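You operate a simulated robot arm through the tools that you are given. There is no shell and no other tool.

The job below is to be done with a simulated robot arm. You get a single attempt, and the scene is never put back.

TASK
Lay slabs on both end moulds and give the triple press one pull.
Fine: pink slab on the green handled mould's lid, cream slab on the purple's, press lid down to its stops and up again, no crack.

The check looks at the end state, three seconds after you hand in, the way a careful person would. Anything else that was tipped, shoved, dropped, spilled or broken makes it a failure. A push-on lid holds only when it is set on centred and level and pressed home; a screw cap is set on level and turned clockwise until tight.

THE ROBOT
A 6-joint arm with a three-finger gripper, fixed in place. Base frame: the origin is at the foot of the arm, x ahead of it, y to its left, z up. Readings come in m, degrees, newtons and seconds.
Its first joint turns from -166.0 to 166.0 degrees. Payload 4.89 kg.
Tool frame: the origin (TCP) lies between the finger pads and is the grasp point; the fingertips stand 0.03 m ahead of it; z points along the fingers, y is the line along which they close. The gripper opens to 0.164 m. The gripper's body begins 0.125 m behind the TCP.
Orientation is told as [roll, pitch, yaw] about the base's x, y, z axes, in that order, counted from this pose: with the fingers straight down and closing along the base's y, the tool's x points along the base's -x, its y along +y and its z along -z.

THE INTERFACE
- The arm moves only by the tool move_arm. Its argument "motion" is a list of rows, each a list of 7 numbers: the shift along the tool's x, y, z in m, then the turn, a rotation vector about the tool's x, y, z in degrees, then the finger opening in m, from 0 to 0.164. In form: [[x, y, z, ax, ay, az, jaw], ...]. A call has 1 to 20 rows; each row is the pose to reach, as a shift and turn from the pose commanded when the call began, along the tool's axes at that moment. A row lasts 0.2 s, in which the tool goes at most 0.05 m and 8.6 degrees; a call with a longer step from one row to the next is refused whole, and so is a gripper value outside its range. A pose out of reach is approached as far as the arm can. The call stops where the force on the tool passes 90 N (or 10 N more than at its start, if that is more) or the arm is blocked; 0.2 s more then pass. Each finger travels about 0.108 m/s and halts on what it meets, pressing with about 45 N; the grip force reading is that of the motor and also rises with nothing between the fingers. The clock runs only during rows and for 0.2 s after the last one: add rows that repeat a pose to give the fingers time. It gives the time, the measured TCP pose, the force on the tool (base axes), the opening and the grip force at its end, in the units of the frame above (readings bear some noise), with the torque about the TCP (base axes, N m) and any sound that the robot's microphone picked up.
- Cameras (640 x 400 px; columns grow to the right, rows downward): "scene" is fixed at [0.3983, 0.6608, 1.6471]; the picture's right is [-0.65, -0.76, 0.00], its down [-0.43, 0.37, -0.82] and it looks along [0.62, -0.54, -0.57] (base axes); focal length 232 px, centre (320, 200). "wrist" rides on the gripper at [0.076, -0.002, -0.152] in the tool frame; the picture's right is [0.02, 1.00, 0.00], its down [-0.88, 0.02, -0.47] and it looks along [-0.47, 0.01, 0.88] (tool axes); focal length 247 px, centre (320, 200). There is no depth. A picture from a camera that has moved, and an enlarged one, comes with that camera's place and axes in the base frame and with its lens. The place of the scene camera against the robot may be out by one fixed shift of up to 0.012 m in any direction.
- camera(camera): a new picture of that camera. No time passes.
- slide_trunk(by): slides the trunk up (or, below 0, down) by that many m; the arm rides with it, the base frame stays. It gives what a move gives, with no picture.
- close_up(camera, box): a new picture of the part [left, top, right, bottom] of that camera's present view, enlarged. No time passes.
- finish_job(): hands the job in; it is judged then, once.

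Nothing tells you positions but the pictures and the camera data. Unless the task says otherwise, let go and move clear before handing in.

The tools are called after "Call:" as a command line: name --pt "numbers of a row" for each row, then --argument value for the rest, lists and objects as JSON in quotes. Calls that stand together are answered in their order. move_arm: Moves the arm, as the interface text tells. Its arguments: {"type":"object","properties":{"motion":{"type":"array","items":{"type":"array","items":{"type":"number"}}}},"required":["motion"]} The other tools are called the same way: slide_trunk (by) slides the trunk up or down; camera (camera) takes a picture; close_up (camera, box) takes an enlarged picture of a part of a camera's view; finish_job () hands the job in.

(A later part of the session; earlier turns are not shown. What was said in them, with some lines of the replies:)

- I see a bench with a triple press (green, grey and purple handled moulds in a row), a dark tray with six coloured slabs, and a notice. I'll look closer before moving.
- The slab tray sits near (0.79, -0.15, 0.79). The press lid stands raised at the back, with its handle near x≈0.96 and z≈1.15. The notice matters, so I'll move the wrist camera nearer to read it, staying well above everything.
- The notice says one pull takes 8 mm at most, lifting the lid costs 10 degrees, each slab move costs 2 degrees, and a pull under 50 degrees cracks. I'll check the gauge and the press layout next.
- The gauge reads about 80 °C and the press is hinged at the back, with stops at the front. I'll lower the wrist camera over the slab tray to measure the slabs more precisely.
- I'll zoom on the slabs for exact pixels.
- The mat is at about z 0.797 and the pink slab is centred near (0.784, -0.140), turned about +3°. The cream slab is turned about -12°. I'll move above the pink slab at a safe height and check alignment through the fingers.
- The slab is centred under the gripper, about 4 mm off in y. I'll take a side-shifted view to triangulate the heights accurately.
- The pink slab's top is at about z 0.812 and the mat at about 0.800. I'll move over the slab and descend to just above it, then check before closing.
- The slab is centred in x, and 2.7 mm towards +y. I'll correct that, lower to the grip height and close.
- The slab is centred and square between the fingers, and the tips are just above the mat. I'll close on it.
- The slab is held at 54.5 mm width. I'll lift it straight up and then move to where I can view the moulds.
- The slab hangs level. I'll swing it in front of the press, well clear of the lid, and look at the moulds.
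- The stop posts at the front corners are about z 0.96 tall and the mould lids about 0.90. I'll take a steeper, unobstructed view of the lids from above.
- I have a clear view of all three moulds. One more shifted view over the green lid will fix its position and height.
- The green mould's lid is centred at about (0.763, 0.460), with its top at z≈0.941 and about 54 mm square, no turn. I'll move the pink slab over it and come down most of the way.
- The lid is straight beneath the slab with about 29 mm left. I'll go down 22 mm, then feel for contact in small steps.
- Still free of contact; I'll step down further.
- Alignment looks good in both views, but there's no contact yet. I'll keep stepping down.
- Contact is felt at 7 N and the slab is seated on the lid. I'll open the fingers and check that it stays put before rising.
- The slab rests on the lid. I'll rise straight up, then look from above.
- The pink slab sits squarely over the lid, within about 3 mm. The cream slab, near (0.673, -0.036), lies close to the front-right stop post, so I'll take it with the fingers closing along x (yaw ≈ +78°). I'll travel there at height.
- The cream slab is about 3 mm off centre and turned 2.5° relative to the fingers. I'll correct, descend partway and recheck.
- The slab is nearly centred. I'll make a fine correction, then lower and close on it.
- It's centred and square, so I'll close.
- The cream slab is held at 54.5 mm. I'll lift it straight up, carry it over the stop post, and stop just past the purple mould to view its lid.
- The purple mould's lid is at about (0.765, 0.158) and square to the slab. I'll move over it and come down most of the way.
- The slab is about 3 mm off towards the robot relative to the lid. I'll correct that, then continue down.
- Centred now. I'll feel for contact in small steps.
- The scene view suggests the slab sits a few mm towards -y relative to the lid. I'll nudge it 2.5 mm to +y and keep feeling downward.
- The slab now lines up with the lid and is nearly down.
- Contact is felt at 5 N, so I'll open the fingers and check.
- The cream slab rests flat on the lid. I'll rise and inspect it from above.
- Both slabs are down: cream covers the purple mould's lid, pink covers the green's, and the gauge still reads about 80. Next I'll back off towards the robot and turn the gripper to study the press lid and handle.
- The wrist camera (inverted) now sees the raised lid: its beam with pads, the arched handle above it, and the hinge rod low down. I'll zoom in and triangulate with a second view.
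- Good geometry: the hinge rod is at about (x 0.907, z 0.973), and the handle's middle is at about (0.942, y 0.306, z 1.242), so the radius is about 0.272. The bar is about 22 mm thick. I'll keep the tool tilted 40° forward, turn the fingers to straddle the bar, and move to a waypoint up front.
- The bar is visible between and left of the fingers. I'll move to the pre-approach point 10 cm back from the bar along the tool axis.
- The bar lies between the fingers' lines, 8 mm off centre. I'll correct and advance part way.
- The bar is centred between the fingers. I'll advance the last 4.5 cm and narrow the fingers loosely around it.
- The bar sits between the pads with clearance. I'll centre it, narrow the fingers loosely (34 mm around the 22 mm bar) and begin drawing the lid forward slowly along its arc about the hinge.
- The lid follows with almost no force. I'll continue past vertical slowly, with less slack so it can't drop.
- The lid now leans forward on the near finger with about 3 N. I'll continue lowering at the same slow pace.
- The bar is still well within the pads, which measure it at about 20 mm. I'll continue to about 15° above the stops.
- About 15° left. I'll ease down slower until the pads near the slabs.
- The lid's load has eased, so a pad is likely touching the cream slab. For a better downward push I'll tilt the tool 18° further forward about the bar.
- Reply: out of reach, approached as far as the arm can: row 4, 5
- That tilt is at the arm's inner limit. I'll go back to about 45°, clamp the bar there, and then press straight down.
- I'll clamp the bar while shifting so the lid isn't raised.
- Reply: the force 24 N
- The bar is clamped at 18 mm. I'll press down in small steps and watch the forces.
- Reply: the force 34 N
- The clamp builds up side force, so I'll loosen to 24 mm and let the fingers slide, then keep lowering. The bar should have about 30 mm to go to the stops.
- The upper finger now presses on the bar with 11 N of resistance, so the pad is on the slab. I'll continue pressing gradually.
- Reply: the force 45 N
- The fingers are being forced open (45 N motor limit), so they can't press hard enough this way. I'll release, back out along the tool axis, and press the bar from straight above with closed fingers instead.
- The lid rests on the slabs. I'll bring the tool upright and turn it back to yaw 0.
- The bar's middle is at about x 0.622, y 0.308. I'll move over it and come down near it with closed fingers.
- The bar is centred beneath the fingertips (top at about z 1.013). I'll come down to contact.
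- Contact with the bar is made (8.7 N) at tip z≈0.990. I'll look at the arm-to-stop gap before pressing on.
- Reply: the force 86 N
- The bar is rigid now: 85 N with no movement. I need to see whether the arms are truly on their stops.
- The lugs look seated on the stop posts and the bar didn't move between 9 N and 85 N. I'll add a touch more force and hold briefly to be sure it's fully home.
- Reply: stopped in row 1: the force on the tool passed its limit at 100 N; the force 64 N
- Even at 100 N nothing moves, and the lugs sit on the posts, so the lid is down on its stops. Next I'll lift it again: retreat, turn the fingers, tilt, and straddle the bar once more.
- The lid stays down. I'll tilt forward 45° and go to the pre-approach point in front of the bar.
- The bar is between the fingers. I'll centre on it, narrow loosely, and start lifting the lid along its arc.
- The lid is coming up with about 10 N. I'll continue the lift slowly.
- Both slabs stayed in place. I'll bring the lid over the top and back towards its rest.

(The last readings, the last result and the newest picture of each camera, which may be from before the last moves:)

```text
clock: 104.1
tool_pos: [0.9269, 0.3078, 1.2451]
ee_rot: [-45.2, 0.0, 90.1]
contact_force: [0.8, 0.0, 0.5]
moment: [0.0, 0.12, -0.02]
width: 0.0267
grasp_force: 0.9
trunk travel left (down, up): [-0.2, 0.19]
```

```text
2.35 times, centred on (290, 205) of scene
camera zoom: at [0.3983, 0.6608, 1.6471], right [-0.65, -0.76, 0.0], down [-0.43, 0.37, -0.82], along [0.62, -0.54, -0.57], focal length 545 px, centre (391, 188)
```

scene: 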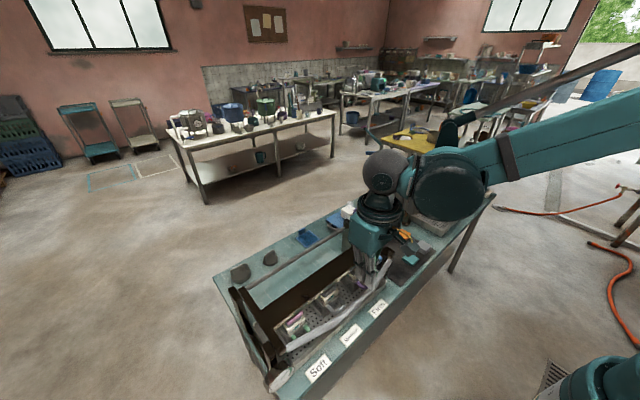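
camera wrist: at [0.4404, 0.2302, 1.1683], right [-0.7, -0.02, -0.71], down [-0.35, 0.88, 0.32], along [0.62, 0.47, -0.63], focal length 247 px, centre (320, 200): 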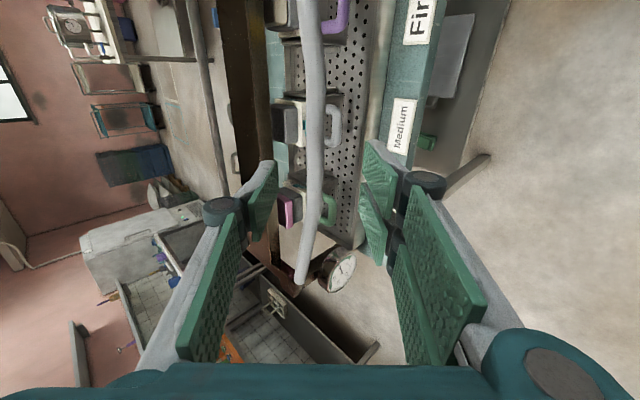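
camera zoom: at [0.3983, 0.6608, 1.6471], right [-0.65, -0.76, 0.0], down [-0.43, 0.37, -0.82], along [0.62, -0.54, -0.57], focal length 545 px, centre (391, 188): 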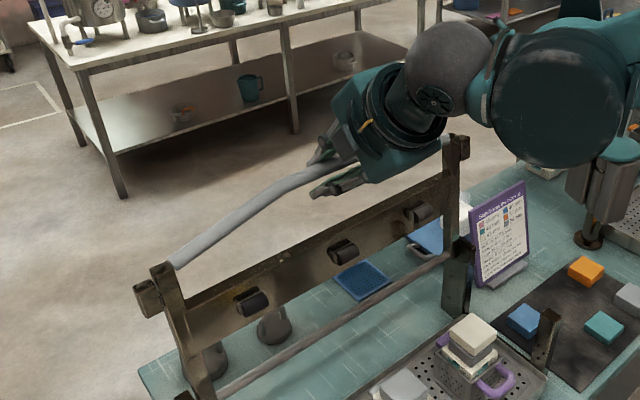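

The lid has gone over centre and leans on the far finger. I'll ease it back onto its rest.

Call:
move_arm --pt "0 -0.0037 0.0046 0 0 0 0.028" --pt "0 -0.0074 0.0093 0 0 0 0.028" --pt "0 -0.011 0.0141 0 0 0 0.028" --pt "0 -0.0144 0.0189 0 0 0 0.028" --pt "0 -0.0178 0.0239 0 0 0 0.028" --pt "0 -0.0178 0.0239 0 0 0 0.028"

Call:
close_up --camera "wrist" --box '[220, 100, 420, 240]'

Call:
close_up --camera "scene" --box '[190, 120, 390, 290]'

```text
clock: 105.5
tool_pos: [0.9588, 0.3067, 1.2416]
ee_rot: [-45.3, 0.0, 89.9]
contact_force: [0.4, -0.3, 0.1]
moment: [0.02, 0.01, -0.03]
width: 0.0282
grasp_force: 0.0
trunk travel left (down, up): [-0.2, 0.19]
```

```text
2.86 times, centred on (320, 170) of wrist
camera zoom: at [0.8517, 0.2296, 1.3495], right [-0.7, -0.02, -0.71], down [-0.35, 0.88, 0.32], along [0.62, 0.47, -0.63], focal length 706 px, centre (320, 286)
```

zoom: 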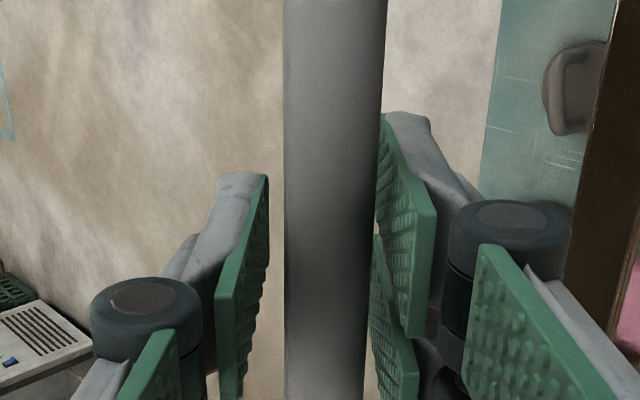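

```text
2.35 times, centred on (290, 205) of scene
camera zoom: at [0.3983, 0.6608, 1.6471], right [-0.65, -0.76, 0.0], down [-0.43, 0.37, -0.82], along [0.62, -0.54, -0.57], focal length 545 px, centre (391, 188)
```

zoom: 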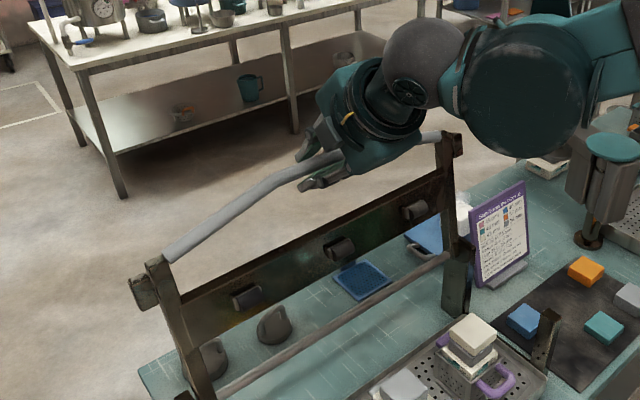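

The lid rests on its own again; the bar touches neither finger. I'll open and back out along the tool axis.

Call:
move_arm --pt "0 0 0 0 0 0 0.045" --pt "0 0 0 0 0 0 0.065" --pt "0 0 -0.01 0 0 0 0.07" --pt "0 0 -0.04 0 0 0 0.07" --pt "0 0 -0.08 0 0 0 0.07" --pt "0 0 -0.12 0 0 0 0.07" --pt "0 0 -0.15 0 0 0 0.07"

Call:
camera --camera "wrist"

Call:
camera --camera "scene"

Call:
close_up --camera "scene" --box '[220, 240, 400, 390]'

Call:
close_up --camera "scene" --box '[255, 350, 305, 395]'

```text
clock: 107.1
tool_pos: [0.8505, 0.3073, 1.3451]
ee_rot: [-45.1, 0.0, 90.0]
contact_force: [1.1, 0.5, -0.6]
moment: [-0.01, 0.03, -0.04]
width: 0.0701
grasp_force: 0.0
trunk travel left (down, up): [-0.2, 0.19]
```

```text
taken
camera wrist: at [0.7442, 0.2292, 1.4524], right [-0.71, -0.02, -0.71], down [-0.35, 0.88, 0.32], along [0.62, 0.47, -0.63], focal length 247 px, centre (320, 200)
```

wrist: 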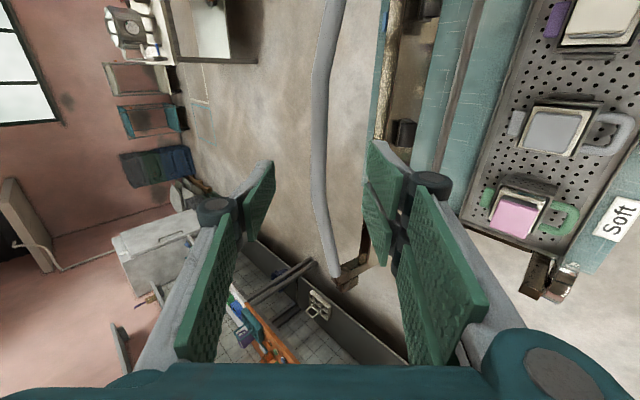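

```text
taken
```

scene: 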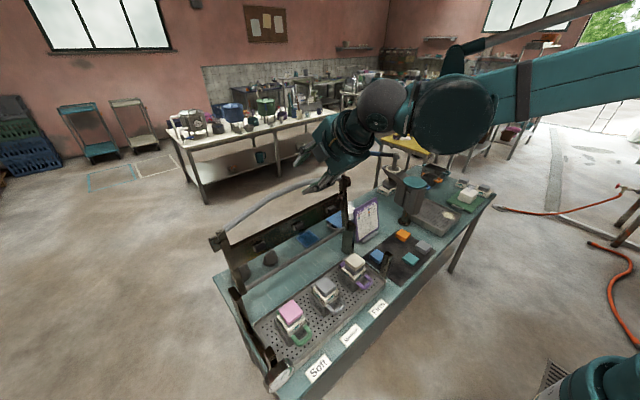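

```text
2.67 times, centred on (310, 315) of scene
camera zoom: at [0.3983, 0.6608, 1.6471], right [-0.65, -0.76, 0.0], down [-0.43, 0.37, -0.82], along [0.62, -0.54, -0.57], focal length 617 px, centre (347, -107)
```

zoom: 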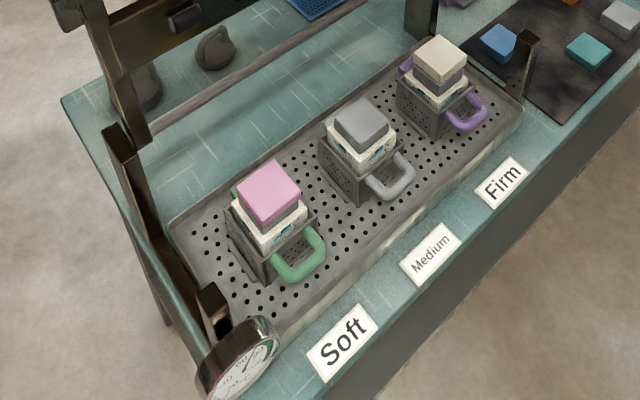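

```text
8.89 times, centred on (280, 372) of scene
camera zoom: at [0.3983, 0.6608, 1.6471], right [-0.65, -0.76, 0.0], down [-0.43, 0.37, -0.82], along [0.62, -0.54, -0.57], focal length 2057 px, centre (676, -1333)
```

zoom: 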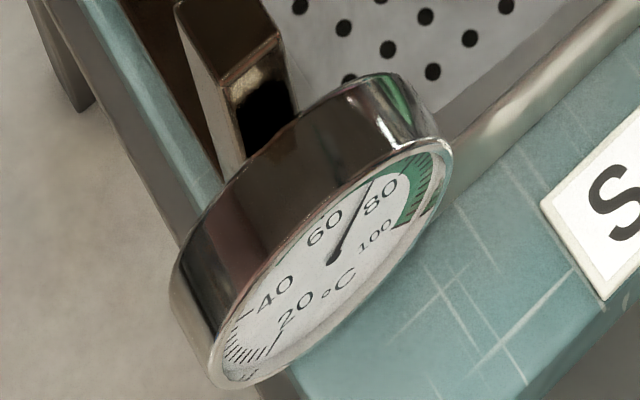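

The gauge dropped by one step (about 80 to 70), so the pull registered. I'll check the blocks for cracks and compression, and that the slabs sit right.

Call:
close_up --camera "scene" --box '[268, 290, 318, 345]'

Call:
close_up --camera "scene" --box '[332, 245, 382, 300]'

Call:
close_up --camera "scene" --box '[302, 268, 352, 320]'

Call:
close_up --camera "scene" --box '[200, 160, 400, 300]'

```text
7.27 times, centred on (293, 318) of scene
camera zoom: at [0.3983, 0.6608, 1.6471], right [-0.65, -0.76, 0.0], down [-0.43, 0.37, -0.82], along [0.62, -0.54, -0.57], focal length 1683 px, centre (516, -654)
```

zoom: 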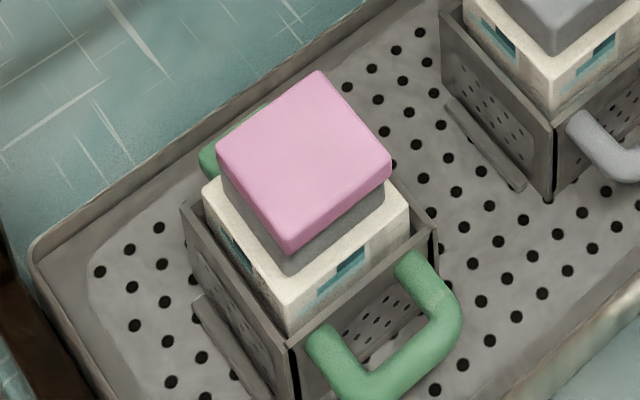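

```text
7.27 times, centred on (357, 272) of scene
camera zoom: at [0.3983, 0.6608, 1.6471], right [-0.65, -0.76, 0.0], down [-0.43, 0.37, -0.82], along [0.62, -0.54, -0.57], focal length 1683 px, centre (51, -327)
```

zoom: 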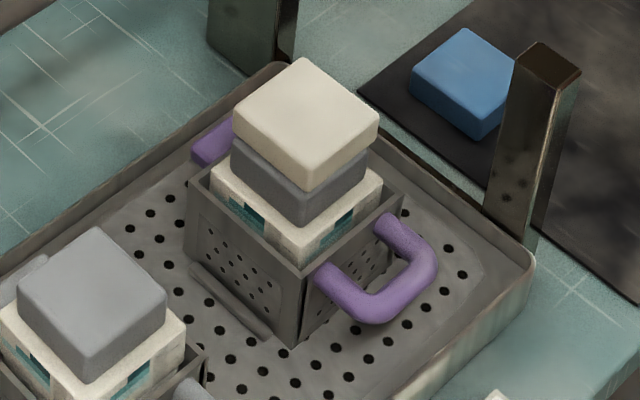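

```text
7.69 times, centred on (327, 294) of scene
camera zoom: at [0.3983, 0.6608, 1.6471], right [-0.65, -0.76, 0.0], down [-0.43, 0.37, -0.82], along [0.62, -0.54, -0.57], focal length 1780 px, centre (266, -523)
```

zoom: 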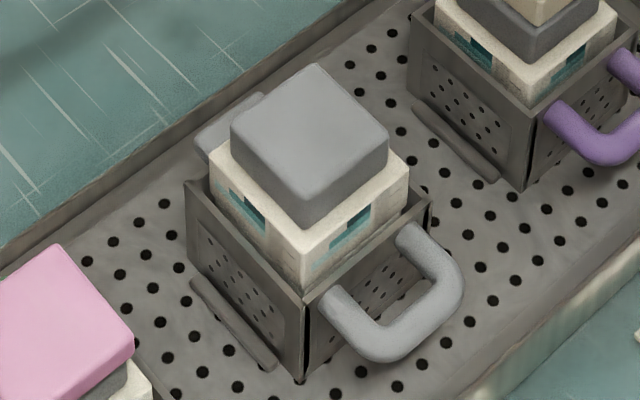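

```text
2.86 times, centred on (300, 230) of scene
camera zoom: at [0.3983, 0.6608, 1.6471], right [-0.65, -0.76, 0.0], down [-0.43, 0.37, -0.82], along [0.62, -0.54, -0.57], focal length 661 px, centre (377, 114)
```

zoom: 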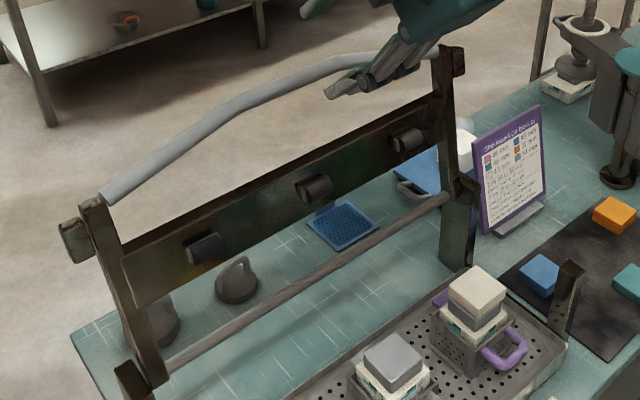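

The purple block sits visibly lower, the green slightly so. There are no cracks, both slabs are still on their lids, and the lid is back up. I'll retreat clear of everything.

Call:
move_arm --pt "0 0.0236 -0.0354 0 0 0 0.07" --pt "0 0.0471 -0.0707 0 0 0 0.07" --pt "0 0.0707 -0.1061 0 0 0 0.07" --pt "0 0.0943 -0.1414 0 0 0 0.07" --pt "0 0.1178 -0.1768 0 0 0 0.07" --pt "0 0.1414 -0.2121 0 0 0 0.07" --pt "0 0.1414 -0.2121 0 0 0 0.07"

Call:
camera --camera "scene"

Call:
close_up --camera "scene" --box '[200, 160, 460, 390]'

```text
clock: 108.7
tool_pos: [0.5993, 0.3081, 1.3941]
ee_rot: [-45.2, 0.0, 90.1]
contact_force: [-1.6, 0.2, -0.4]
moment: [0.11, -0.07, 0.11]
width: 0.07
grasp_force: 0.0
trunk travel left (down, up): [-0.2, 0.19]
```

```text
taken
```

scene: 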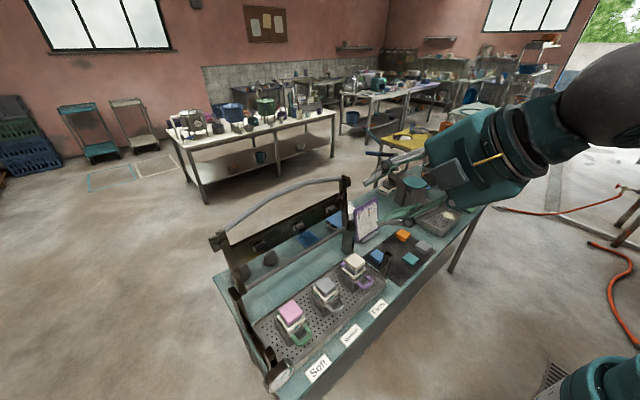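

```text
1.74 times, centred on (330, 275) of scene
camera zoom: at [0.3983, 0.6608, 1.6471], right [-0.65, -0.76, 0.0], down [-0.43, 0.37, -0.82], along [0.62, -0.54, -0.57], focal length 402 px, centre (303, 70)
```

zoom: 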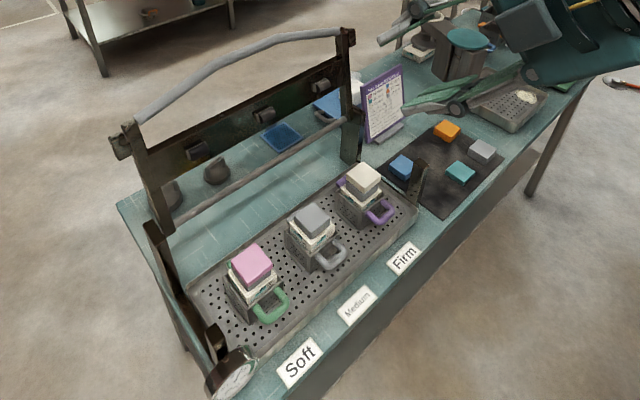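

The pink slab is on the green mould's lid and the cream slab is on the purple's. The press lid is back up after one full pull, nothing else has been disturbed, and the arm is clear. I'm handing in now.

Call:
finish_job

```text
The job is handed in.
```

I laid both slabs, gave the press one full pull, and handed the job in.

- **Slabs:** The pink slab is on the green-handled mould's lid and the cream slab is on the purple's. By my measurements pink sits about 3 mm off centre and cream about 4–5 mm, and neither shifted during the pull.
- **Pull:** Pulling with the fingers couldn't press hard enough. I let the lid rest on the slabs and pushed the bar straight down with closed fingers. At up to 100 N the bar no longer moved and the lug I could see, on the left side, looked seated on its post, so I take it the lid reached its stops. I then lifted it back up onto its rest.
- **Temperature and cracks:** The gauge read about 80 °C through the pull, well above the 50 °C limit, and fell to about 70 °C once the lid was lifted. The purple block is visibly lower than before, the green one slightly so. I saw no cracks in either.
- **Everything else:** The other slabs, the middle mould and the notice look untouched. The arm is clear of the bench.
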